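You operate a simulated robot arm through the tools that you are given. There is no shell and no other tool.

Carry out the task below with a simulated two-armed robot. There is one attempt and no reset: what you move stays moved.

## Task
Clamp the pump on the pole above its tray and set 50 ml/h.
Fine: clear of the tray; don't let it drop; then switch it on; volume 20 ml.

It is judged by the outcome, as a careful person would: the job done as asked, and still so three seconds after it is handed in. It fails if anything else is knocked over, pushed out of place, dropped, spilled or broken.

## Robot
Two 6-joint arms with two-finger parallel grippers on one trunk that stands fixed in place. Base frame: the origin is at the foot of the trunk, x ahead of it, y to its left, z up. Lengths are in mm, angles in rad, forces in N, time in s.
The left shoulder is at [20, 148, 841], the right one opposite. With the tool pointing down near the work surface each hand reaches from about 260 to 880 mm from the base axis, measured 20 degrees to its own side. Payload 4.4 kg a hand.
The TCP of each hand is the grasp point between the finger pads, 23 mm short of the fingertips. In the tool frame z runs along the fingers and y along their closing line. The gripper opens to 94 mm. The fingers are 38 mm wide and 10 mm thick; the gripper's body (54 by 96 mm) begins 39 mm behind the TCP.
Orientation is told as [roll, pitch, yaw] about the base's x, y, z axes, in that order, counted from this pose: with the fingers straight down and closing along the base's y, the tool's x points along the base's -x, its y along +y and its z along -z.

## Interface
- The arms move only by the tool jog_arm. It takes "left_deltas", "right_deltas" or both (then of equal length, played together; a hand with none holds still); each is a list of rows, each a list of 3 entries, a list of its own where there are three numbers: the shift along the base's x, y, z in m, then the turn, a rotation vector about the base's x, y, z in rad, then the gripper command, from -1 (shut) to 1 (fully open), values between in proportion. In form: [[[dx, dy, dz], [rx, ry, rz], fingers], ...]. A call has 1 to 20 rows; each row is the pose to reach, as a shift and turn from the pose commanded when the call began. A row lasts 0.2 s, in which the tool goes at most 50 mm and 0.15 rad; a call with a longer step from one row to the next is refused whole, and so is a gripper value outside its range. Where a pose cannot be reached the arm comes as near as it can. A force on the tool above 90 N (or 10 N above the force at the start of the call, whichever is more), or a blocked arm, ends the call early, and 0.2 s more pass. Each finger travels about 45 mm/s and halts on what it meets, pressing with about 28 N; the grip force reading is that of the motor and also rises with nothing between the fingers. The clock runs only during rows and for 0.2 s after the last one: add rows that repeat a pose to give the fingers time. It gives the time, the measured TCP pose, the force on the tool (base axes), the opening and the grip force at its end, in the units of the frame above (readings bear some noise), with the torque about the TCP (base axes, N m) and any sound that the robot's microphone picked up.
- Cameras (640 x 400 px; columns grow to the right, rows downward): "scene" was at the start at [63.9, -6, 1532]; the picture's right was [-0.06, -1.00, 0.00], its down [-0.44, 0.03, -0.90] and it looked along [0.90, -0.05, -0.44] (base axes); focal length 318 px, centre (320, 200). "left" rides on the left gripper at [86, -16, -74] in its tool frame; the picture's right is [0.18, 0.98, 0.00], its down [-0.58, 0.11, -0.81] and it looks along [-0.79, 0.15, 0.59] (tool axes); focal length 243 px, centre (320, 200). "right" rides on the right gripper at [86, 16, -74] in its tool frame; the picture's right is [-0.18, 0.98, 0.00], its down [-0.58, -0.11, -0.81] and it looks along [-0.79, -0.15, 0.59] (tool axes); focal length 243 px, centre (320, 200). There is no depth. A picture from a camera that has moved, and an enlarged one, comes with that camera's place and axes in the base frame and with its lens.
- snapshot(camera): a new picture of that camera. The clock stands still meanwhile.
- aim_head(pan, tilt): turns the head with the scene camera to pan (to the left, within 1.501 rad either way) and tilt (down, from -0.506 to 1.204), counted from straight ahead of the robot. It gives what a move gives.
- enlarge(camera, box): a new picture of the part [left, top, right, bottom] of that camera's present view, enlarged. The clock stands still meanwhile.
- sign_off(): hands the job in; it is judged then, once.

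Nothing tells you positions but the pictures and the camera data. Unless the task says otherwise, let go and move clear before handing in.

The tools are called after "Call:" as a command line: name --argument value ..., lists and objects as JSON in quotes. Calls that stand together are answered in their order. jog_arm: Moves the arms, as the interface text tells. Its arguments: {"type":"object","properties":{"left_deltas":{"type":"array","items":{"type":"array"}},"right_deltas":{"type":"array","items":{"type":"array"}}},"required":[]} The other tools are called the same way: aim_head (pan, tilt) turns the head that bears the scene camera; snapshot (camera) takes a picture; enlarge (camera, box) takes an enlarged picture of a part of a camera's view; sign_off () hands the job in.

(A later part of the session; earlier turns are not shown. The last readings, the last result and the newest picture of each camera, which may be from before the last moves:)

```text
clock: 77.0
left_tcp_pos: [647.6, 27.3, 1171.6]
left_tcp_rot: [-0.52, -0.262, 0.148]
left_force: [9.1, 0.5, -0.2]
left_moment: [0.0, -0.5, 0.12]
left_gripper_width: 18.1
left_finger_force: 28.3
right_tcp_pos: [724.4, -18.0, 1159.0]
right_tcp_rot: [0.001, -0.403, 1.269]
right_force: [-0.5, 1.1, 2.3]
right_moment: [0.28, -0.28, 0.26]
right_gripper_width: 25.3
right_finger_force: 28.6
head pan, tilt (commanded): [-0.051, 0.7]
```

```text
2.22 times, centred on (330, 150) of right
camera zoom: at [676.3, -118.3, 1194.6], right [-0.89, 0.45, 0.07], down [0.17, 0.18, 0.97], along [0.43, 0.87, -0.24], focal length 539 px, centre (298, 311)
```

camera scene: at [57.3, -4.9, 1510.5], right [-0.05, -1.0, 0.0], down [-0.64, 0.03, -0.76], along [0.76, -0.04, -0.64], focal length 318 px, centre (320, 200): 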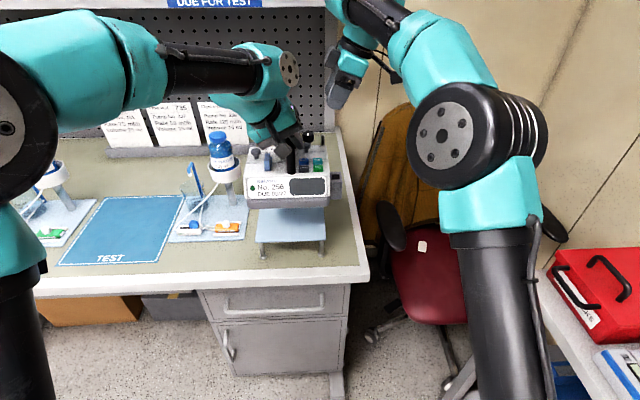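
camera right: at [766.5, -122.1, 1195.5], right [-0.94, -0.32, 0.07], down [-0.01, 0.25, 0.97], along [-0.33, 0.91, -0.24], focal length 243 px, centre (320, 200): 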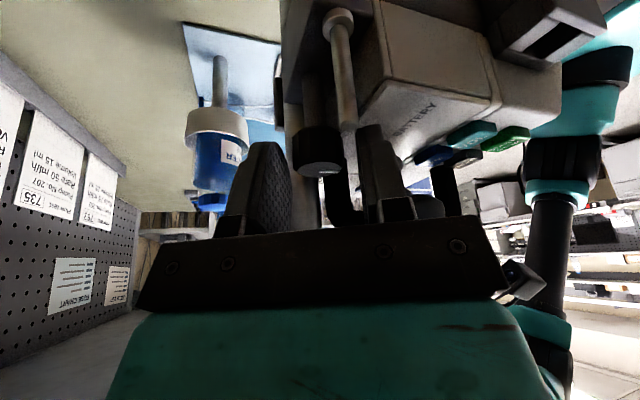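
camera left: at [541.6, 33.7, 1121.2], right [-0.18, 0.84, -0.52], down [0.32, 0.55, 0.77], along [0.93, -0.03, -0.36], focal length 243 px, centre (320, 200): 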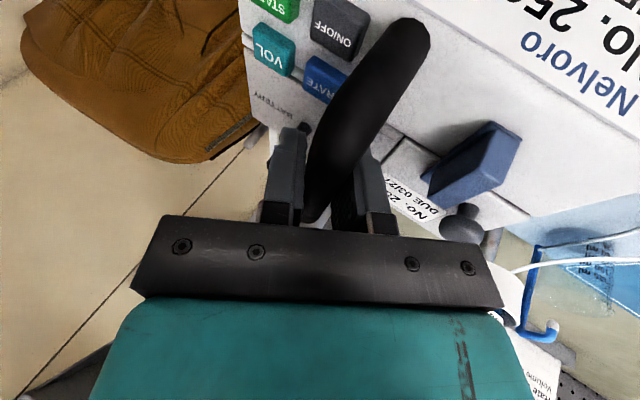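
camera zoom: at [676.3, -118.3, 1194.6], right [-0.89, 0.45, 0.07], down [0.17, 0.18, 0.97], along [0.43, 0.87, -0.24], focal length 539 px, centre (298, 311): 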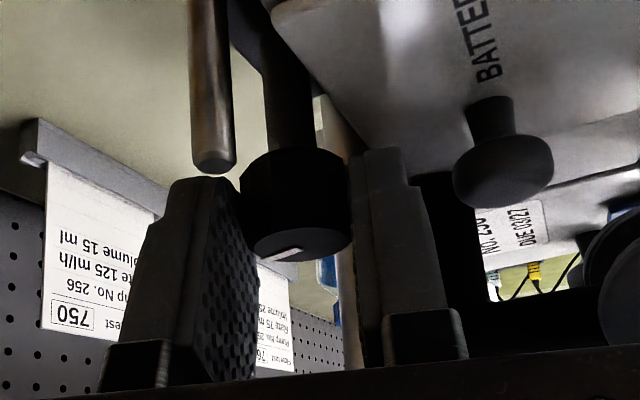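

The knob now only slips in the fingers at about 0.35 N m; it's tight. I'll release the knob, back the right hand off along its fingers, and read the left-hand load.

Call:
jog_arm --right_deltas '[[[0, 0, 0], [0, 0, 0], -0.2], [[0, 0, 0], [0, 0, 0], -0.2], [[0, 0, 0], [0, 0, 0], -0.2]]'

Call:
jog_arm --right_deltas '[[[-0.0023, -0.0075, 0.0184], [0, 0, 0], -0.2], [[-0.0046, -0.0149, 0.0368], [0, 0, 0], -0.2], [[-0.0069, -0.0224, 0.0553], [0, 0, 0], -0.2], [[-0.0092, -0.0298, 0.0737], [0, 0, 0], -0.2], [[-0.0092, -0.06, 0.0837], [0, 0, 0], -0.2], [[-0.0092, -0.09, 0.0837], [0, 0, 0], -0.2]]'

Call:
snapshot --camera "right"

Call:
enlarge --camera "right" --box '[280, 0, 430, 150]'

Call:
enlarge --camera "scene" --box '[230, 90, 370, 260]'

```text
clock: 77.8
left_tcp_pos: [647.4, 27.7, 1170.0]
left_tcp_rot: [-0.52, -0.262, 0.148]
left_force: [4.4, 1.7, -5.6]
left_moment: [0.05, -0.38, 0.0]
left_gripper_width: 17.8
left_finger_force: 27.6
right_tcp_pos: [723.7, -18.9, 1158.8]
right_tcp_rot: [-0.001, -0.4, 1.269]
right_force: [-0.7, -0.3, 0.5]
right_moment: [0.0, 0.04, 0.02]
right_gripper_width: 37.6
right_finger_force: 0.1
head pan, tilt (commanded): [-0.051, 0.7]
```

```text
clock: 79.2
left_tcp_pos: [647.4, 27.2, 1170.5]
left_tcp_rot: [-0.519, -0.262, 0.149]
left_force: [-0.6, 1.1, -11.4]
left_moment: [-0.14, 0.32, -0.34]
left_gripper_width: 18.0
left_finger_force: 28.2
right_tcp_pos: [714.8, -108.6, 1240.4]
right_tcp_rot: [0.0, -0.401, 1.271]
right_force: [0.6, -0.7, 1.0]
right_moment: [-0.01, 0.0, 0.0]
right_gripper_width: 37.5
right_finger_force: 0.1
head pan, tilt (commanded): [-0.051, 0.7]
```

```text
taken
camera right: at [667.4, -208.7, 1276.7], right [-0.89, 0.45, 0.07], down [0.17, 0.18, 0.97], along [0.42, 0.87, -0.24], focal length 243 px, centre (320, 200)
```

right: 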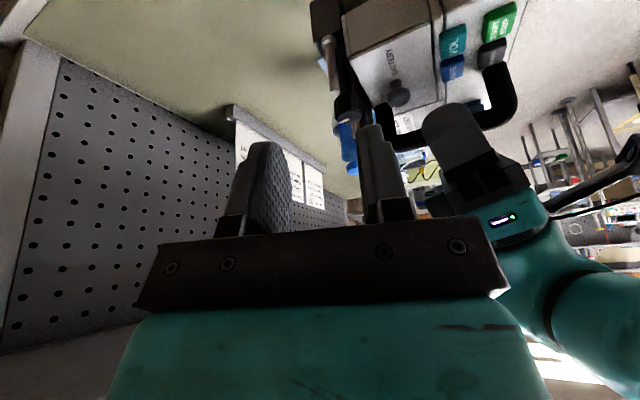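

```text
2.67 times, centred on (355, 75) of right
camera zoom: at [667.4, -208.7, 1276.7], right [-0.89, 0.45, 0.07], down [0.17, 0.18, 0.97], along [0.42, 0.87, -0.24], focal length 647 px, centre (227, 533)
```

zoom: 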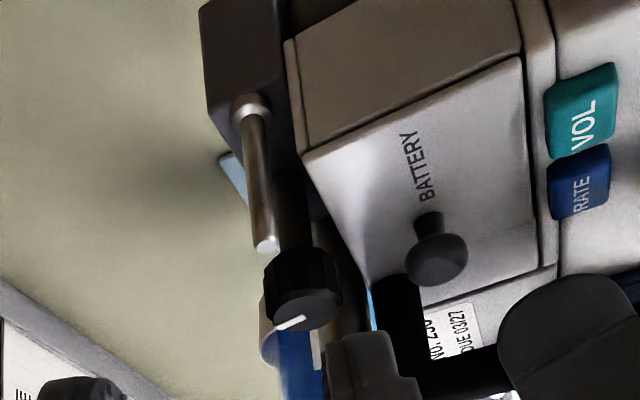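

```text
2.35 times, centred on (300, 175) of scene
camera zoom: at [57.3, -4.7, 1510.5], right [-0.05, -1.0, 0.0], down [-0.64, 0.03, -0.76], along [0.76, -0.04, -0.64], focal length 749 px, centre (367, 259)
```

zoom: 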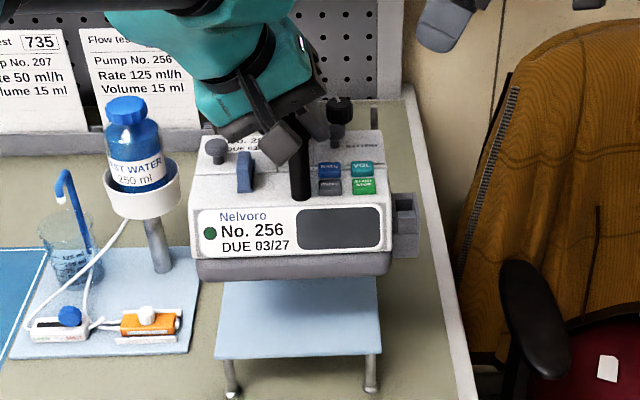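

The knob mark has turned roughly 155° in total. The left-hand load is drifting, so I'll test the clamp properly: lower the left hand 2 mm, hold, and see whether the pole keeps carrying.

Call:
jog_arm --left_deltas '[[[0, 0, -0.001], [0, 0, 0], -1], [[0, 0, -0.002], [0, 0, 0], -1], [[0, 0, -0.002], [0, 0, 0], -1]]'

Call:
jog_arm --left_deltas '[[[0, 0, 0], [0, 0, 0], -1], [[0, 0, 0], [0, 0, 0], -1], [[0, 0, 0], [0, 0, 0], -1], [[0, 0, 0], [0, 0, 0], -1], [[0, 0, 0], [0, 0, 0], -1]]'

Call:
jog_arm --left_deltas '[[[0, 0, 0], [0, 0, 0], -1], [[0, 0, 0], [0, 0, 0], -1], [[0, 0, 0], [0, 0, 0], -1], [[0, 0, 0], [0, 0, 0], -1], [[0, 0, 0], [0, 0, 0], -1]]'

Call:
enlarge --camera "scene" --box '[230, 90, 370, 260]'

```text
clock: 80.0
left_tcp_pos: [648.0, 27.3, 1170.4]
left_tcp_rot: [-0.521, -0.267, 0.148]
left_force: [4.3, -5.1, 6.5]
left_moment: [-0.11, -0.25, 0.11]
left_gripper_width: 17.8
left_finger_force: 27.9
right_tcp_pos: [715.6, -109.8, 1240.2]
right_tcp_rot: [-0.001, -0.399, 1.269]
right_force: [-0.2, 0.5, -0.2]
right_moment: [0.05, 0.03, 0.04]
right_gripper_width: 37.8
right_finger_force: 0.0
head pan, tilt (commanded): [-0.051, 0.7]
```

```text
clock: 81.2
left_tcp_pos: [646.5, 27.9, 1169.4]
left_tcp_rot: [-0.52, -0.266, 0.149]
left_force: [8.7, -4.0, 21.3]
left_moment: [-0.04, -0.76, 0.06]
left_gripper_width: 18.0
left_finger_force: 28.4
right_tcp_pos: [716.0, -108.8, 1240.3]
right_tcp_rot: [0.0, -0.399, 1.27]
right_force: [0.5, -0.7, 0.2]
right_moment: [0.02, 0.0, -0.02]
right_gripper_width: 37.6
right_finger_force: 0.1
head pan, tilt (commanded): [-0.051, 0.7]
```

```text
clock: 82.4
left_tcp_pos: [646.1, 27.1, 1168.3]
left_tcp_rot: [-0.52, -0.264, 0.149]
left_force: [9.3, -1.8, 21.6]
left_moment: [-0.04, -0.78, -0.01]
left_gripper_width: 17.7
left_finger_force: 28.1
right_tcp_pos: [715.3, -107.8, 1241.1]
right_tcp_rot: [0.0, -0.398, 1.272]
right_force: [0.0, -0.4, 0.3]
right_moment: [0.0, 0.03, 0.0]
right_gripper_width: 37.7
right_finger_force: 0.0
head pan, tilt (commanded): [-0.051, 0.7]
```

```text
2.35 times, centred on (300, 175) of scene
camera zoom: at [57.0, -5.0, 1510.5], right [-0.05, -1.0, 0.0], down [-0.64, 0.03, -0.77], along [0.76, -0.04, -0.64], focal length 749 px, centre (367, 259)
```

zoom: 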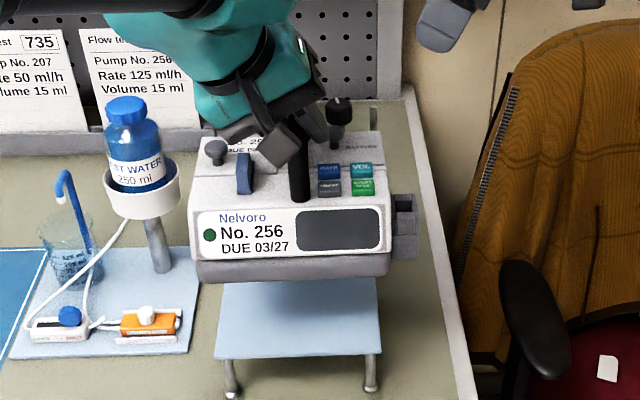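

The clamp held steadily against ~21 N of push plus the pump's weight. I'll bring the left hand back to zero load, then open its fingers just slightly and watch for any slip.

Call:
jog_arm --left_deltas '[[[0, 0, 0.0006], [0, 0, 0], -1], [[0, 0, 0.0012], [0, 0, 0], -1], [[0, 0, 0.0012], [0, 0, 0], -1]]'

Call:
jog_arm --left_deltas '[[[0, 0, 0], [0, 0, 0], -0.5], [[0, 0, 0], [0, 0, 0], -0.4], [[0, 0, 0], [0, 0, 0], -0.4], [[0, 0, 0], [0, 0, 0], -0.4]]'

Call:
enlarge --camera "scene" --box '[230, 90, 370, 260]'

Call:
enlarge --camera "right" --box '[280, 0, 430, 150]'

```text
clock: 83.2
left_tcp_pos: [646.8, 28.2, 1168.7]
left_tcp_rot: [-0.518, -0.26, 0.15]
left_force: [5.1, 2.5, 2.8]
left_moment: [0.12, -0.58, -0.1]
left_gripper_width: 17.9
left_finger_force: 27.6
right_tcp_pos: [714.6, -108.8, 1240.9]
right_tcp_rot: [-0.001, -0.398, 1.27]
right_force: [-0.6, 0.7, 0.9]
right_moment: [0.0, 0.0, -0.06]
right_gripper_width: 37.8
right_finger_force: 0.1
head pan, tilt (commanded): [-0.051, 0.7]
```

```text
clock: 84.2
left_tcp_pos: [646.7, 27.5, 1170.9]
left_tcp_rot: [-0.52, -0.262, 0.149]
left_force: [-0.4, 0.1, 0.2]
left_moment: [0.01, 0.03, -0.01]
left_gripper_width: 28.0
left_finger_force: 0.1
right_tcp_pos: [714.8, -108.7, 1240.7]
right_tcp_rot: [-0.001, -0.401, 1.27]
right_force: [-0.1, -0.4, -0.4]
right_moment: [0.01, -0.01, 0.01]
right_gripper_width: 37.7
right_finger_force: 0.1
head pan, tilt (commanded): [-0.051, 0.7]
```

```text
2.35 times, centred on (300, 175) of scene
camera zoom: at [57.1, -4.9, 1510.5], right [-0.05, -1.0, 0.0], down [-0.64, 0.03, -0.76], along [0.76, -0.04, -0.64], focal length 749 px, centre (367, 259)
```

zoom: 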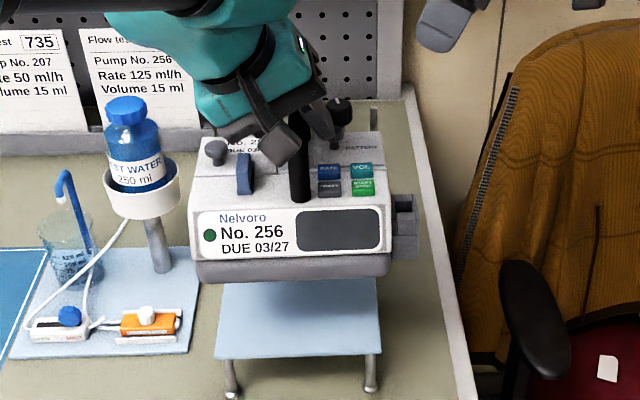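

```text
2.67 times, centred on (355, 75) of right
camera zoom: at [667.1, -208.7, 1276.8], right [-0.89, 0.45, 0.07], down [0.17, 0.18, 0.97], along [0.43, 0.87, -0.24], focal length 647 px, centre (227, 533)
```

zoom: 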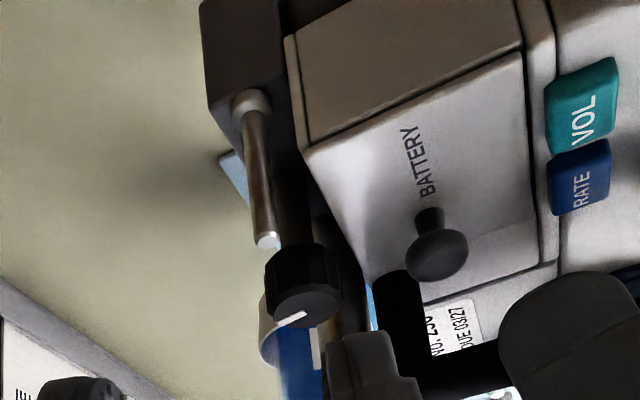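

The pump stays put with the left fingers open. I'll wait two seconds and compare again for creep.

Call:
jog_arm --left_deltas '[[[0, 0, 0], [0, 0, 0], -0.4], [[0, 0, 0], [0, 0, 0], -0.4], [[0, 0, 0], [0, 0, 0], -0.4], [[0, 0, 0], [0, 0, 0], -0.4], [[0, 0, 0], [0, 0, 0], -0.4], [[0, 0, 0], [0, 0, 0], -0.4], [[0, 0, 0], [0, 0, 0], -0.4], [[0, 0, 0], [0, 0, 0], -0.4], [[0, 0, 0], [0, 0, 0], -0.4], [[0, 0, 0], [0, 0, 0], -0.4], [[0, 0, 0], [0, 0, 0], -0.4], [[0, 0, 0], [0, 0, 0], -0.4], [[0, 0, 0], [0, 0, 0], -0.4], [[0, 0, 0], [0, 0, 0], -0.4], [[0, 0, 0], [0, 0, 0], -0.4]]'

Call:
enlarge --camera "right" --box '[280, 0, 430, 150]'

Call:
enlarge --camera "scene" --box '[230, 90, 370, 260]'

Call:
snapshot --camera "left"

```text
clock: 87.4
left_tcp_pos: [646.3, 26.9, 1170.3]
left_tcp_rot: [-0.52, -0.263, 0.148]
left_force: [0.2, -0.9, -0.1]
left_moment: [-0.03, 0.02, 0.01]
left_gripper_width: 28.2
left_finger_force: 0.1
right_tcp_pos: [715.1, -108.7, 1240.8]
right_tcp_rot: [-0.001, -0.401, 1.27]
right_force: [-0.2, -0.1, 0.7]
right_moment: [0.01, 0.02, -0.01]
right_gripper_width: 37.6
right_finger_force: 0.0
head pan, tilt (commanded): [-0.051, 0.7]
```

```text
2.67 times, centred on (355, 75) of right
camera zoom: at [667.1, -208.7, 1276.8], right [-0.89, 0.45, 0.07], down [0.17, 0.18, 0.97], along [0.43, 0.87, -0.24], focal length 647 px, centre (227, 533)
```

zoom: 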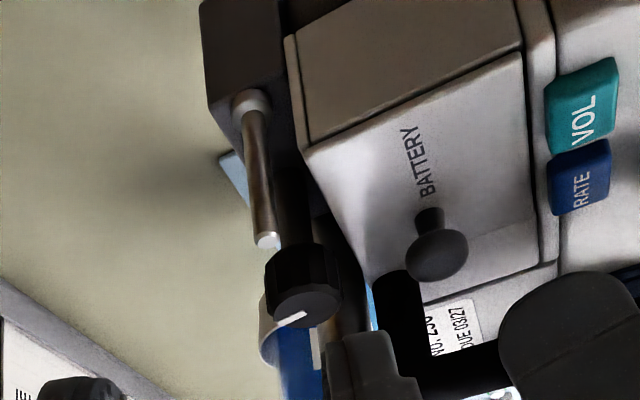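

```text
2.35 times, centred on (300, 175) of scene
camera zoom: at [57.1, -4.9, 1510.5], right [-0.05, -1.0, 0.0], down [-0.64, 0.03, -0.76], along [0.76, -0.04, -0.64], focal length 749 px, centre (367, 259)
```

zoom: 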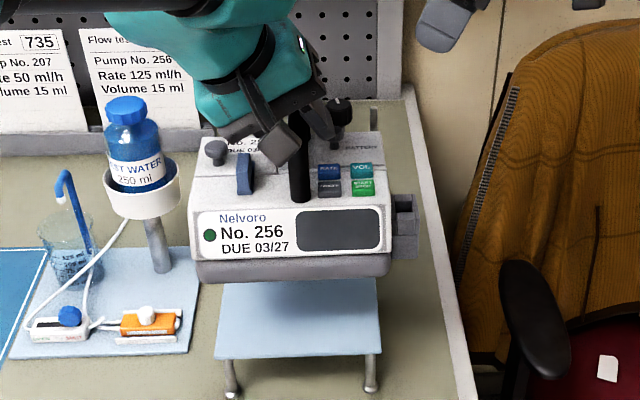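

```text
taken
camera left: at [541.7, 34.8, 1218.6], right [-0.18, 0.84, -0.52], down [0.32, 0.55, 0.77], along [0.93, -0.03, -0.36], focal length 243 px, centre (320, 200)
```

left: 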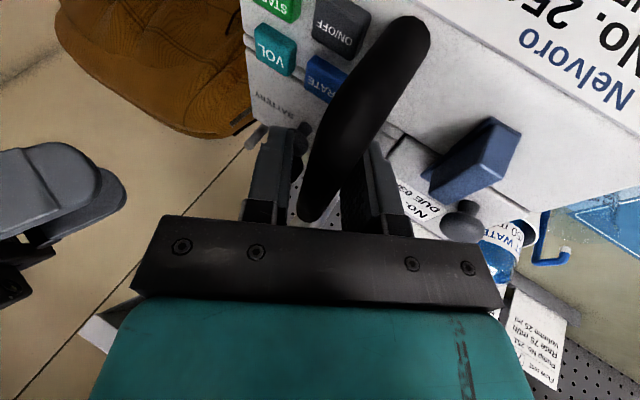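

No creep at all in three seconds; the pump is clamped above its tray. I'll withdraw the left hand along its fingers and park it to the left, keeping clear of the bottle.

Call:
jog_arm --left_deltas '[[[-0.006, 0.0092, 0.0168], [0, 0, 0], -0.1], [[-0.012, 0.0183, 0.0335], [0, 0, 0], -0.1], [[-0.018, 0.0275, 0.05], [0, 0, 0], -0.1], [[-0.024, 0.0366, 0.067], [0, 0, 0], -0.1], [[-0.045, 0.06, 0.085], [0, 0, 0], 0], [[-0.075, 0.085, 0.1], [0, 0, 0], 0], [[-0.105, 0.11, 0.11], [0, 0, 0], 0], [[-0.135, 0.14, 0.12], [0, 0, 0], 0], [[-0.165, 0.17, 0.12], [0, 0, 0], 0], [[-0.19, 0.2, 0.12], [0, 0, 0], 0], [[-0.19, 0.2, 0.12], [0, 0, 0], 0]]'

Call:
snapshot --camera "scene"

Call:
enlarge --camera "scene" --box '[230, 110, 350, 230]'

Call:
snapshot --camera "right"

```text
clock: 89.8
left_tcp_pos: [456.8, 229.5, 1288.7]
left_tcp_rot: [-0.518, -0.262, 0.15]
left_force: [-0.2, -0.4, 0.0]
left_moment: [-0.02, 0.0, 0.0]
left_gripper_width: 47.5
left_finger_force: 0.1
right_tcp_pos: [714.2, -109.1, 1240.4]
right_tcp_rot: [-0.002, -0.402, 1.271]
right_force: [0.9, 0.1, -1.2]
right_moment: [0.0, 0.0, 0.01]
right_gripper_width: 37.4
right_finger_force: 0.1
head pan, tilt (commanded): [-0.051, 0.7]
```

```text
taken
camera scene: at [57.2, -4.9, 1510.5], right [-0.05, -1.0, 0.0], down [-0.64, 0.03, -0.76], along [0.76, -0.04, -0.64], focal length 318 px, centre (320, 200)
```

scene: 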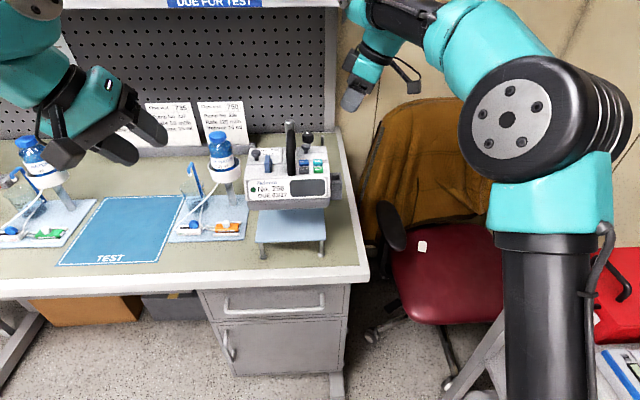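

```text
3.33 times, centred on (290, 170) of scene
camera zoom: at [57.2, -4.9, 1510.5], right [-0.05, -1.0, 0.0], down [-0.64, 0.03, -0.76], along [0.76, -0.04, -0.64], focal length 1061 px, centre (420, 300)
```

zoom: 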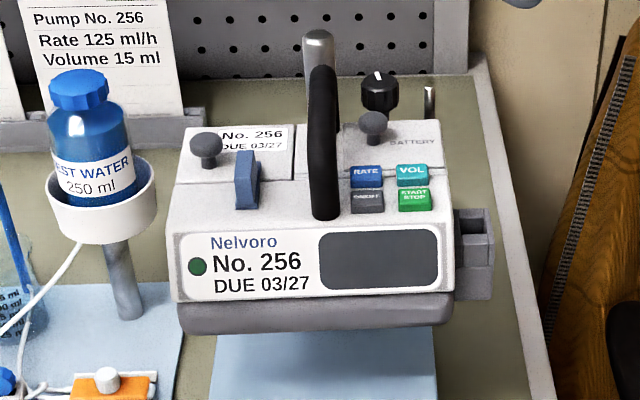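

```text
taken
camera right: at [667.1, -208.7, 1276.8], right [-0.89, 0.45, 0.07], down [0.17, 0.18, 0.97], along [0.43, 0.87, -0.24], focal length 243 px, centre (320, 200)
```

right: 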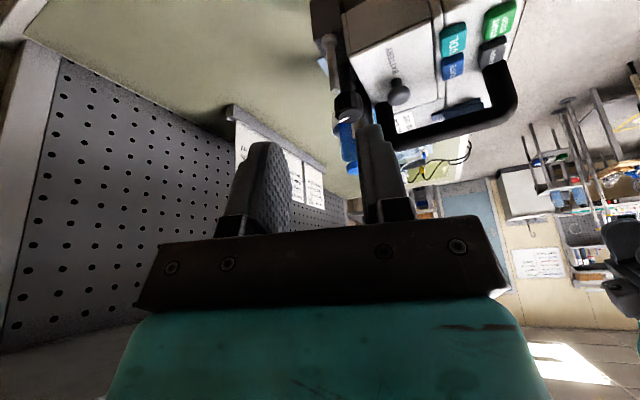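

The pump sits level on the pole, clear of the tray, knob mark turned to the rear. Now I'll locate the keys precisely with the right camera.

Call:
enlarge --camera "right" --box '[400, 0, 540, 140]'

Call:
enlarge --camera "scene" --box '[290, 135, 335, 185]'

```text
2.86 times, centred on (470, 70) of right
camera zoom: at [667.1, -208.7, 1276.8], right [-0.89, 0.45, 0.07], down [0.17, 0.18, 0.97], along [0.43, 0.87, -0.24], focal length 693 px, centre (-109, 571)
```

zoom: 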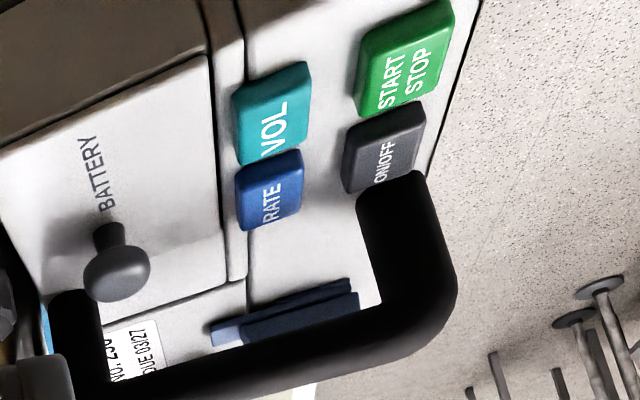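

```text
8.00 times, centred on (312, 160) of scene
camera zoom: at [57.2, -4.9, 1510.5], right [-0.05, -1.0, 0.0], down [-0.64, 0.03, -0.76], along [0.76, -0.04, -0.64], focal length 2547 px, centre (380, 520)
```

zoom: 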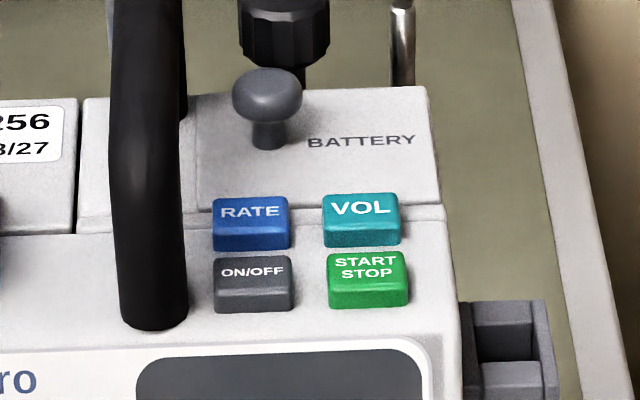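

Key tops work out at ON/OFF (606,0), RATE (636,0), START (607,-30), VOL (634,-30), at z≈1128–1134, facing straight up. I'll bring the right hand upright with fingers shut, yaw 0, above the pump and refine from there.

Call:
jog_arm --right_deltas '[[[-0.01, -0.015, 0.01], [-0.127, 0.039, 0], -0.6], [[-0.02, -0.03, 0.02], [-0.255, 0.079, 0], -1], [[-0.03, -0.04, 0.03], [-0.382, 0.118, 0], -1], [[-0.03, -0.04, 0.03], [-0.382, 0.118, 0], -1]]'

Call:
jog_arm --right_deltas '[[[-0.009, 0.0, 0], [0, 0, -0.141], -1], [[-0.018, 0.01, 0], [0, 0, -0.282], -1], [[-0.027, 0.02, 0], [0, 0, -0.423], -1], [[-0.036, 0.035, 0], [0, 0, -0.564], -1], [[-0.045, 0.05, 0], [0, 0, -0.705], -1], [[-0.054, 0.065, 0], [0, 0, -0.846], -1], [[-0.063, 0.08, 0], [0, 0, -0.987], -1], [[-0.072, 0.095, 0], [0, 0, -1.128], -1], [[-0.08, 0.11, 0], [0, 0, -1.27], -1], [[-0.08, 0.11, 0], [0, 0, -1.27], -1]]'

Call:
snapshot --camera "right"

Call:
snapshot --camera "scene"

```text
clock: 90.8
left_tcp_pos: [457.8, 229.5, 1289.0]
left_tcp_rot: [-0.52, -0.261, 0.147]
left_force: [-0.3, -0.3, 0.0]
left_moment: [-0.01, -0.03, 0.0]
left_gripper_width: 47.0
left_finger_force: 0.0
right_tcp_pos: [685.0, -149.0, 1273.6]
right_tcp_rot: [0.0, 0.002, 1.271]
right_force: [-0.3, 0.0, 0.3]
right_moment: [0.02, 0.03, 0.0]
right_gripper_width: 0.0
right_finger_force: 28.1
head pan, tilt (commanded): [-0.051, 0.7]
```

```text
clock: 93.0
left_tcp_pos: [456.8, 228.7, 1289.0]
left_tcp_rot: [-0.52, -0.262, 0.149]
left_force: [0.5, -0.3, 0.1]
left_moment: [-0.02, 0.0, 0.01]
left_gripper_width: 46.7
left_finger_force: 0.0
right_tcp_pos: [605.9, -40.2, 1274.0]
right_tcp_rot: [-0.001, 0.0, 0.002]
right_force: [-0.7, -0.5, 0.5]
right_moment: [0.01, 0.01, -0.03]
right_gripper_width: 0.0
right_finger_force: 28.2
head pan, tilt (commanded): [-0.051, 0.7]
```

```text
taken
camera right: at [518.4, -23.6, 1349.6], right [0.18, 0.98, 0.0], down [0.58, -0.11, 0.81], along [0.79, -0.15, -0.59], focal length 243 px, centre (320, 200)
```

right: 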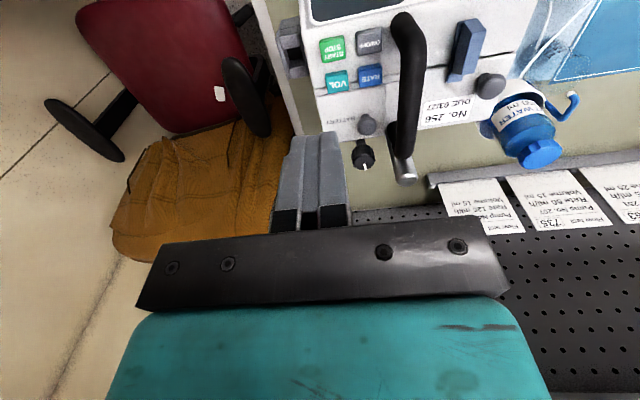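

```text
taken
camera scene: at [57.1, -4.9, 1510.5], right [-0.05, -1.0, 0.0], down [-0.64, 0.03, -0.76], along [0.76, -0.04, -0.64], focal length 318 px, centre (320, 200)
```

scene: 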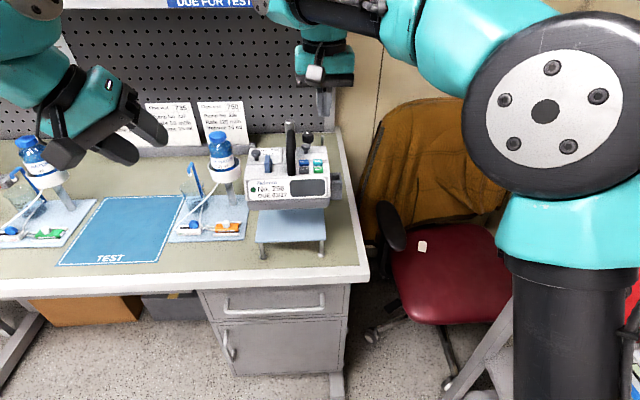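

Call:
enlarge --camera "right" --box '[290, 10, 440, 160]'

Call:
enlarge --camera "right" --box '[240, 110, 400, 240]'

```text
2.67 times, centred on (365, 85) of right
camera zoom: at [518.4, -23.6, 1349.6], right [0.18, 0.98, 0.0], down [0.58, -0.11, 0.81], along [0.79, -0.15, -0.59], focal length 647 px, centre (200, 507)
```

zoom: 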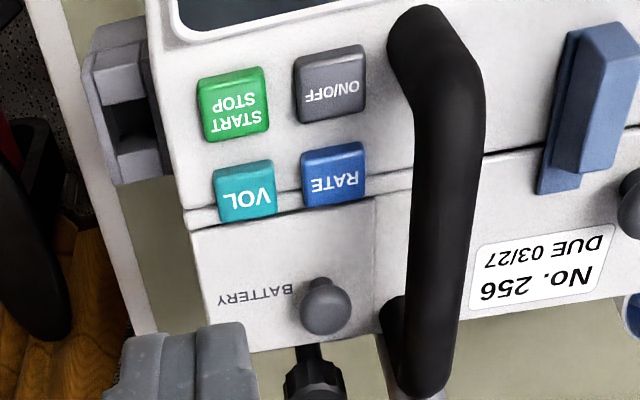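

```text
3.08 times, centred on (320, 175) of right
camera zoom: at [518.4, -23.6, 1349.6], right [0.18, 0.98, 0.0], down [0.58, -0.11, 0.81], along [0.79, -0.15, -0.59], focal length 746 px, centre (320, 277)
```

zoom: 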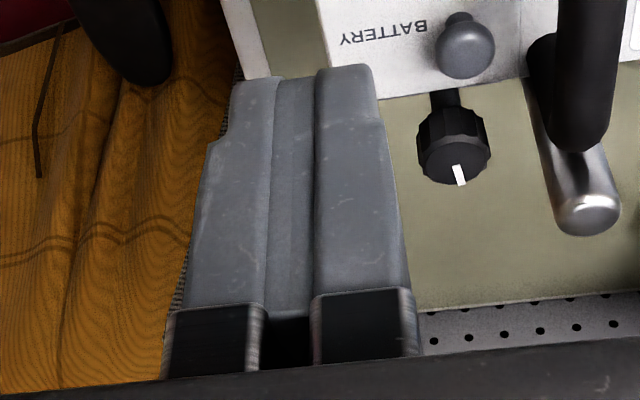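

All key positions agree: ON/OFF (606,0), RATE (634,0), VOL (633,-30), START/STOP (606,-30). I'll move over ON/OFF and come down to about 10 mm above it.

Call:
jog_arm --right_deltas '[[[0, 0.02, 0], [0, 0, 0], -1], [[0, 0.0397, -0.01], [0, 0, 0], -1], [[0, 0.0397, -0.04], [0, 0, 0], -1], [[0, 0.0397, -0.07], [0, 0, 0], -1], [[0, 0.0397, -0.095], [0, 0, 0], -1], [[0, 0.0397, -0.108], [0, 0, 0], -1], [[0, 0.0397, -0.108], [0, 0, 0], -1]]'

Call:
snapshot --camera "right"

Call:
enlarge --camera "scene" --box '[230, 90, 370, 240]'

Call:
snapshot --camera "left"

```text
clock: 94.6
left_tcp_pos: [457.6, 228.2, 1287.7]
left_tcp_rot: [-0.521, -0.262, 0.149]
left_force: [0.7, -0.3, 0.8]
left_moment: [-0.02, 0.0, -0.02]
left_gripper_width: 47.0
left_finger_force: 0.1
right_tcp_pos: [606.9, 1.3, 1162.7]
right_tcp_rot: [0.001, 0.0, 0.001]
right_force: [0.0, -0.5, -1.4]
right_moment: [0.01, 0.02, -0.01]
right_gripper_width: 0.0
right_finger_force: 28.0
head pan, tilt (commanded): [-0.051, 0.7]
```

```text
taken
camera right: at [519.2, 16.7, 1238.4], right [0.18, 0.98, 0.0], down [0.58, -0.11, 0.81], along [0.79, -0.15, -0.59], focal length 243 px, centre (320, 200)
```

right: 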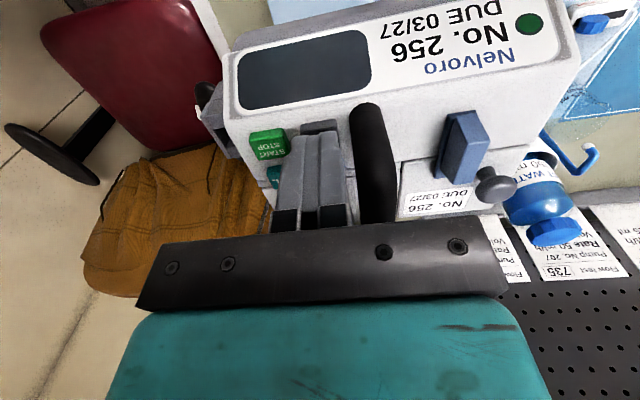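

```text
2.67 times, centred on (300, 165) of scene
camera zoom: at [57.1, -4.9, 1510.5], right [-0.05, -1.0, 0.0], down [-0.64, 0.03, -0.76], along [0.76, -0.04, -0.64], focal length 849 px, centre (373, 293)
```

zoom: 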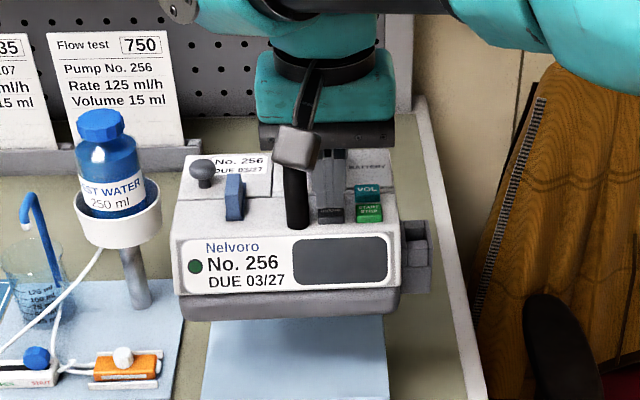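

```text
taken
camera left: at [351.8, 236.5, 1337.4], right [-0.18, 0.84, -0.52], down [0.32, 0.55, 0.77], along [0.93, -0.03, -0.36], focal length 243 px, centre (320, 200)
```

left: 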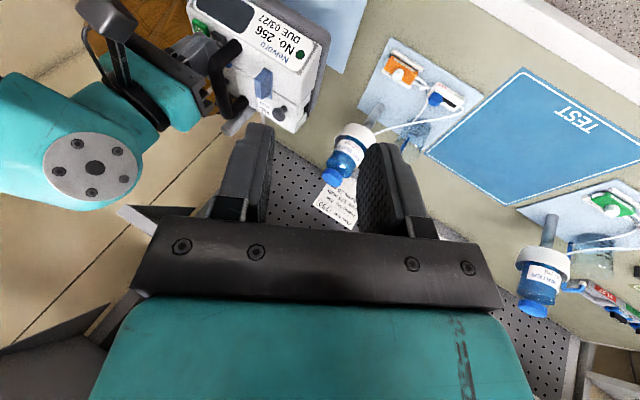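

Call:
enlarge --camera "right" --box '[240, 100, 380, 220]'

Call:
enlarge --camera "scene" --box '[290, 135, 350, 190]'

```text
3.33 times, centred on (310, 160) of right
camera zoom: at [519.2, 16.7, 1238.4], right [0.18, 0.98, 0.0], down [0.58, -0.11, 0.81], along [0.79, -0.15, -0.59], focal length 809 px, centre (353, 333)
```

zoom: 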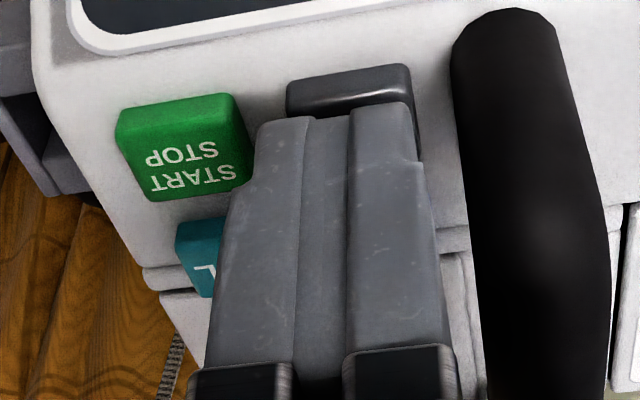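

```text
7.27 times, centred on (320, 162) of scene
camera zoom: at [57.1, -4.9, 1510.5], right [-0.05, -1.0, 0.0], down [-0.64, 0.03, -0.76], along [0.76, -0.04, -0.64], focal length 2316 px, centre (320, 473)
```

zoom: 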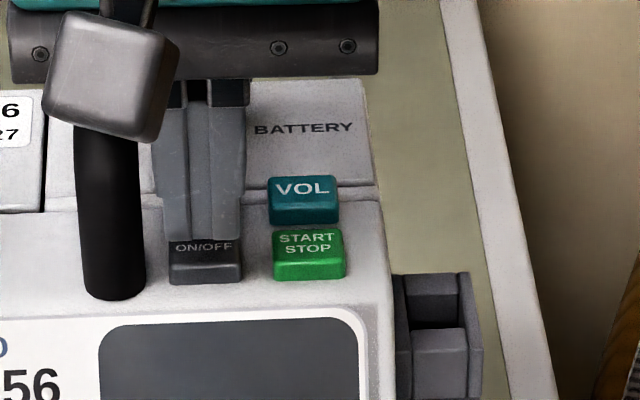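

The fingertips are centred above ON/OFF. I'll press down gently in small steps.

Call:
jog_arm --right_deltas '[[[0, -0.0005, -0.004], [0, 0, 0], -1], [[0, -0.0005, -0.008], [0, 0, 0], -1], [[0, -0.0005, -0.008], [0, 0, 0], -1]]'

Call:
jog_arm --right_deltas '[[[0, 0, -0.001], [0, 0, 0], -1], [[0, 0, -0.002], [0, 0, 0], -1]]'

```text
clock: 95.4
left_tcp_pos: [456.9, 227.8, 1288.8]
left_tcp_rot: [-0.52, -0.262, 0.148]
left_force: [-0.1, -0.6, 0.1]
left_moment: [0.01, 0.02, 0.0]
left_gripper_width: 47.1
left_finger_force: 0.1
right_tcp_pos: [607.1, -0.2, 1155.8]
right_tcp_rot: [0.0, 0.001, 0.001]
right_force: [-0.1, -0.7, -0.7]
right_moment: [0.03, 0.01, -0.01]
right_gripper_width: 0.0
right_finger_force: 27.8
head pan, tilt (commanded): [-0.051, 0.7]
```

```text
clock: 96.0
left_tcp_pos: [456.6, 229.7, 1289.4]
left_tcp_rot: [-0.521, -0.261, 0.149]
left_force: [-0.4, 0.1, 0.3]
left_moment: [0.0, 0.0, -0.01]
left_gripper_width: 47.0
left_finger_force: 0.0
right_tcp_pos: [605.0, -0.2, 1153.5]
right_tcp_rot: [0.0, -0.002, 0.002]
right_force: [0.1, 0.8, 0.5]
right_moment: [-0.01, -0.01, 0.02]
right_gripper_width: 0.0
right_finger_force: 27.8
head pan, tilt (commanded): [-0.051, 0.7]
```

Call:
jog_arm --right_deltas '[[[0, 0, -0.001], [0, 0, 0], -1], [[0, 0, -0.002], [0, 0, 0], -1]]'

Call:
enlarge --camera "scene" --box '[290, 135, 350, 190]'

```text
clock: 96.6
left_tcp_pos: [457.7, 227.4, 1288.2]
left_tcp_rot: [-0.519, -0.262, 0.148]
left_force: [0.2, 0.1, -0.4]
left_moment: [-0.03, 0.0, -0.04]
left_gripper_width: 46.8
left_finger_force: 0.0
right_tcp_pos: [605.5, 1.0, 1151.3]
right_tcp_rot: [0.0, 0.001, 0.003]
right_force: [-0.3, -1.5, 1.6]
right_moment: [-0.03, -0.03, -0.01]
right_gripper_width: 0.0
right_finger_force: 28.1
head pan, tilt (commanded): [-0.051, 0.7]
heard: click
```

```text
7.27 times, centred on (320, 162) of scene
camera zoom: at [57.1, -4.9, 1510.5], right [-0.05, -1.0, 0.0], down [-0.64, 0.03, -0.76], along [0.76, -0.04, -0.64], focal length 2316 px, centre (320, 473)
```

zoom: 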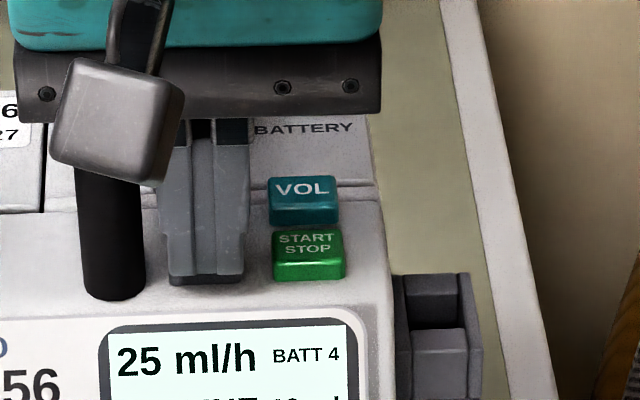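

A click, and the display came on showing 25 ml/h, BATT 4. I'll lift off the key and read the whole display.

Call:
jog_arm --right_deltas '[[[0, 0, 0.006], [0, 0, 0], -1], [[0, 0, 0.014], [0, 0, 0], -1], [[0, 0, 0.014], [0, 0, 0], -1]]'

Call:
enlarge --camera "scene" --box '[245, 140, 345, 215]'

```text
clock: 97.4
left_tcp_pos: [457.5, 228.6, 1289.4]
left_tcp_rot: [-0.52, -0.26, 0.149]
left_force: [0.3, -0.2, -0.2]
left_moment: [-0.02, 0.01, 0.0]
left_gripper_width: 47.2
left_finger_force: 0.0
right_tcp_pos: [603.8, -0.2, 1166.8]
right_tcp_rot: [0.001, 0.001, 0.002]
right_force: [0.4, -0.4, -0.1]
right_moment: [0.01, 0.03, 0.03]
right_gripper_width: 0.3
right_finger_force: 27.7
head pan, tilt (commanded): [-0.051, 0.7]
```

```text
5.33 times, centred on (295, 178) of scene
camera zoom: at [57.1, -4.9, 1510.5], right [-0.05, -1.0, 0.0], down [-0.64, 0.03, -0.76], along [0.76, -0.04, -0.64], focal length 1698 px, centre (453, 320)
```

zoom: 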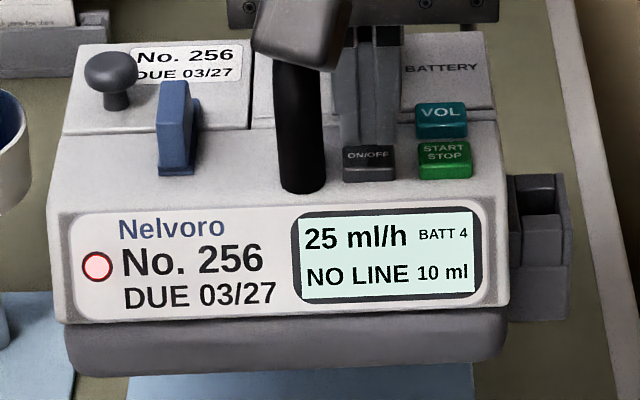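

Display reads 25 ml/h, 10 ml (NO LINE, BATT 4). Next I'll press RATE once at (634,0) and see how it steps.

Call:
jog_arm --right_deltas '[[[0.015, 0, 0.002], [0, 0, 0], -1], [[0.0305, 0, 0], [0, 0, 0], -1], [[0.0305, 0, -0.006], [0, 0, 0], -1], [[0.0305, 0, -0.011], [0, 0, 0], -1], [[0.0305, 0, -0.011], [0, 0, 0], -1]]'

Call:
enlarge --camera "scene" --box '[245, 140, 345, 215]'

Call:
enlarge --camera "right" --box '[240, 100, 380, 220]'

```text
clock: 98.6
left_tcp_pos: [457.3, 228.8, 1289.2]
left_tcp_rot: [-0.52, -0.263, 0.148]
left_force: [-0.2, 0.8, -0.6]
left_moment: [-0.02, -0.01, 0.02]
left_gripper_width: 47.3
left_finger_force: 0.1
right_tcp_pos: [635.0, -0.0, 1155.9]
right_tcp_rot: [0.001, 0.001, 0.002]
right_force: [0.0, 0.4, 0.1]
right_moment: [-0.01, 0.0, 0.02]
right_gripper_width: 0.0
right_finger_force: 27.1
head pan, tilt (commanded): [-0.051, 0.7]
```

```text
5.33 times, centred on (295, 178) of scene
camera zoom: at [57.1, -4.9, 1510.5], right [-0.05, -1.0, 0.0], down [-0.64, 0.03, -0.76], along [0.76, -0.04, -0.64], focal length 1698 px, centre (453, 320)
```

zoom: 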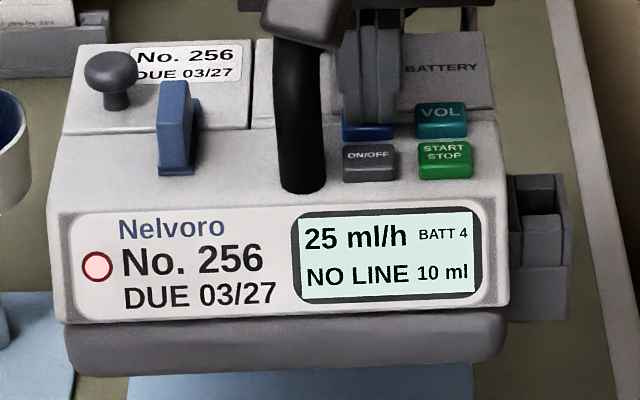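

```text
3.33 times, centred on (310, 160) of right
camera zoom: at [548.3, 15.0, 1230.7], right [0.18, 0.98, 0.0], down [0.58, -0.11, 0.81], along [0.79, -0.15, -0.59], focal length 809 px, centre (353, 333)
```

zoom: 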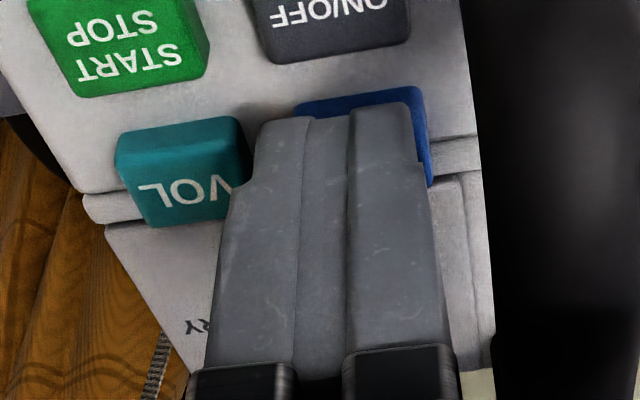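

Centred over RATE; pressing gently now.

Call:
jog_arm --right_deltas '[[[0, 0.0, -0.001], [0, 0, 0], -1], [[0, 0.0, -0.002], [0, 0, 0], -1]]'

Call:
jog_arm --right_deltas '[[[0, 0, -0.001], [0, 0, 0], -1]]'

```text
clock: 99.2
left_tcp_pos: [456.5, 229.4, 1288.9]
left_tcp_rot: [-0.52, -0.262, 0.148]
left_force: [-0.3, -0.9, -0.1]
left_moment: [-0.03, 0.0, 0.01]
left_gripper_width: 47.0
left_finger_force: 0.1
right_tcp_pos: [636.0, -0.0, 1153.3]
right_tcp_rot: [0.0, 0.0, 0.002]
right_force: [-0.8, -0.2, -0.2]
right_moment: [-0.03, -0.01, 0.03]
right_gripper_width: 0.0
right_finger_force: 28.4
head pan, tilt (commanded): [-0.051, 0.7]
```

```text
clock: 99.6
left_tcp_pos: [457.4, 228.3, 1288.8]
left_tcp_rot: [-0.519, -0.262, 0.149]
left_force: [0.6, 0.0, -0.2]
left_moment: [-0.02, 0.02, -0.02]
left_gripper_width: 47.1
left_finger_force: 0.1
right_tcp_pos: [634.2, -0.4, 1153.0]
right_tcp_rot: [0.0, 0.0, 0.002]
right_force: [-0.8, 0.4, 1.5]
right_moment: [0.03, 0.03, 0.01]
right_gripper_width: 0.1
right_finger_force: 28.4
head pan, tilt (commanded): [-0.051, 0.7]
```

Call:
jog_arm --right_deltas '[[[0, 0, -0.001], [0, 0, 0], -1]]'

Call:
enlarge --camera "scene" --box '[245, 140, 345, 215]'

```text
clock: 100.0
left_tcp_pos: [457.2, 229.5, 1289.7]
left_tcp_rot: [-0.519, -0.262, 0.149]
left_force: [1.0, 0.6, 0.3]
left_moment: [0.01, -0.02, 0.02]
left_gripper_width: 47.0
left_finger_force: 0.0
right_tcp_pos: [634.9, -0.1, 1151.7]
right_tcp_rot: [-0.002, 0.0, 0.001]
right_force: [0.7, 0.1, 2.9]
right_moment: [0.0, 0.01, 0.0]
right_gripper_width: 0.1
right_finger_force: 28.0
head pan, tilt (commanded): [-0.051, 0.7]
heard: click
```

```text
5.33 times, centred on (295, 178) of scene
camera zoom: at [57.1, -4.9, 1510.5], right [-0.05, -1.0, 0.0], down [-0.64, 0.03, -0.76], along [0.76, -0.04, -0.64], focal length 1698 px, centre (453, 320)
```

zoom: 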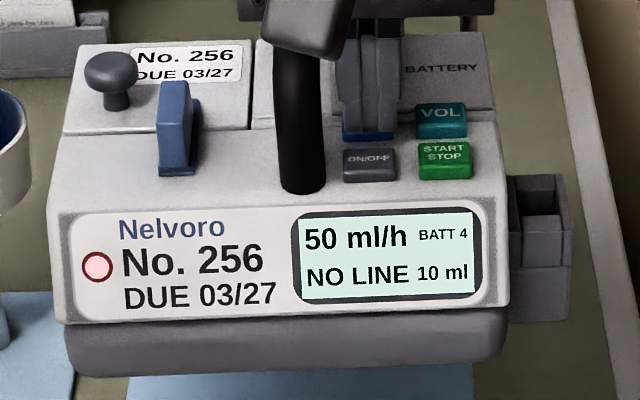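

One click, and it now reads 50 ml/h. I'll lift straight off and move over VOL.

Call:
jog_arm --right_deltas '[[[0, 0, 0.008], [0, 0, 0], -1], [[0, 0, 0.016], [0, 0, 0], -1], [[-0.0005, -0.015, 0.016], [0, 0, 0], -1], [[-0.001, -0.03, 0.016], [0, 0, 0], -1], [[-0.001, -0.03, 0.01], [0, 0, 0], -1], [[-0.001, -0.03, 0.005], [0, 0, 0], -1], [[-0.001, -0.03, 0.005], [0, 0, 0], -1]]'

Call:
enlarge --camera "scene" --box '[245, 140, 345, 215]'

Call:
enlarge --camera "right" --box '[240, 100, 380, 220]'

```text
clock: 101.6
left_tcp_pos: [457.3, 230.0, 1288.4]
left_tcp_rot: [-0.519, -0.261, 0.15]
left_force: [-0.1, 0.6, 0.1]
left_moment: [0.02, 0.02, 0.01]
left_gripper_width: 47.1
left_finger_force: 0.1
right_tcp_pos: [634.8, -29.6, 1155.3]
right_tcp_rot: [-0.001, 0.002, 0.002]
right_force: [0.3, 0.4, -0.2]
right_moment: [0.01, 0.02, 0.01]
right_gripper_width: 0.1
right_finger_force: 27.4
head pan, tilt (commanded): [-0.051, 0.7]
```

```text
5.33 times, centred on (295, 178) of scene
camera zoom: at [57.1, -4.9, 1510.5], right [-0.05, -1.0, 0.0], down [-0.64, 0.03, -0.76], along [0.76, -0.04, -0.64], focal length 1698 px, centre (453, 320)
```

zoom: 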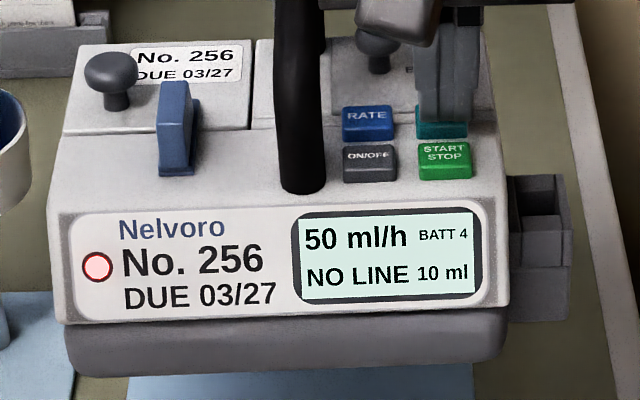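

```text
3.33 times, centred on (310, 160) of right
camera zoom: at [547.7, -14.8, 1231.2], right [0.18, 0.98, 0.0], down [0.58, -0.11, 0.81], along [0.79, -0.15, -0.59], focal length 809 px, centre (353, 333)
```

zoom: 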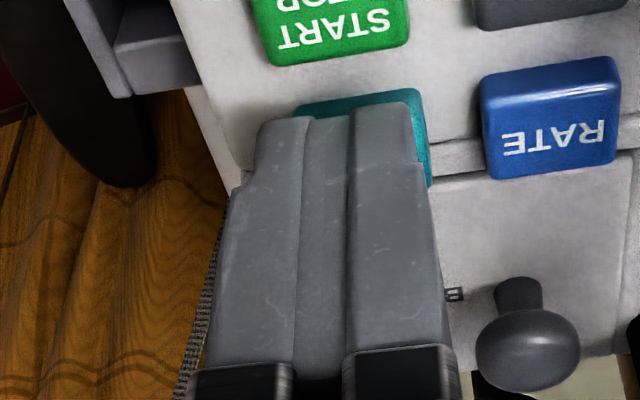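

Centred over VOL, 50 ml/h unchanged. Pressing VOL gently.

Call:
jog_arm --right_deltas '[[[0, 0, -0.002], [0, 0, 0], -1], [[0, 0, -0.0035], [0, 0, 0], -1]]'

Call:
jog_arm --right_deltas '[[[0, 0, -0.001], [0, 0, 0], -1]]'

```text
clock: 102.2
left_tcp_pos: [457.8, 229.1, 1288.1]
left_tcp_rot: [-0.519, -0.263, 0.148]
left_force: [-0.3, 0.0, -0.7]
left_moment: [-0.01, -0.03, 0.0]
left_gripper_width: 47.2
left_finger_force: 0.1
right_tcp_pos: [635.6, -29.6, 1151.8]
right_tcp_rot: [0.0, 0.001, 0.004]
right_force: [-0.9, 0.2, 1.3]
right_moment: [0.02, 0.01, 0.0]
right_gripper_width: 0.0
right_finger_force: 28.0
head pan, tilt (commanded): [-0.051, 0.7]
```

```text
clock: 102.6
left_tcp_pos: [456.9, 228.8, 1288.0]
left_tcp_rot: [-0.52, -0.262, 0.147]
left_force: [-0.3, 0.3, -0.5]
left_moment: [0.03, -0.01, -0.03]
left_gripper_width: 46.8
left_finger_force: 0.1
right_tcp_pos: [634.7, -30.0, 1151.6]
right_tcp_rot: [0.0, 0.001, 0.002]
right_force: [-0.1, 0.9, 2.6]
right_moment: [0.01, 0.02, 0.02]
right_gripper_width: 0.0
right_finger_force: 28.0
head pan, tilt (commanded): [-0.051, 0.7]
heard: click
```

A click. I'll lift off the key and read the display.

Call:
jog_arm --right_deltas '[[[0, 0, 0.0045], [0, 0, 0], -1], [[0, 0, 0.0065], [0, 0, 0], -1]]'

Call:
enlarge --camera "scene" --box '[245, 140, 345, 215]'

```text
clock: 103.2
left_tcp_pos: [457.8, 228.9, 1288.8]
left_tcp_rot: [-0.522, -0.261, 0.148]
left_force: [-0.6, -0.2, 0.1]
left_moment: [0.0, 0.03, -0.02]
left_gripper_width: 47.0
left_finger_force: 0.0
right_tcp_pos: [634.9, -29.0, 1158.0]
right_tcp_rot: [-0.001, 0.0, 0.003]
right_force: [0.1, 0.1, 1.0]
right_moment: [-0.02, 0.0, -0.01]
right_gripper_width: 0.0
right_finger_force: 28.1
head pan, tilt (commanded): [-0.051, 0.7]
```

```text
5.33 times, centred on (295, 178) of scene
camera zoom: at [57.2, -4.9, 1510.5], right [-0.05, -1.0, 0.0], down [-0.64, 0.03, -0.76], along [0.76, -0.04, -0.64], focal length 1698 px, centre (453, 320)
```

zoom: 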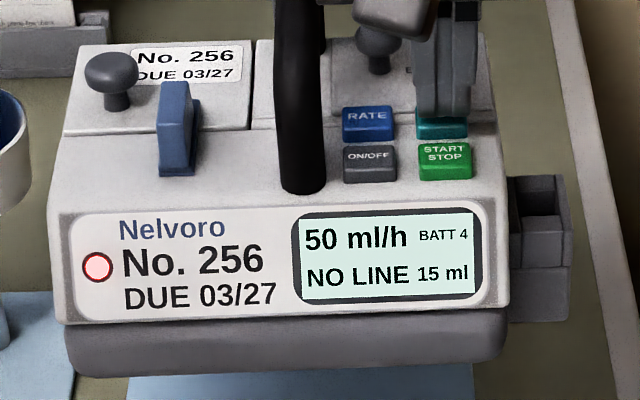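

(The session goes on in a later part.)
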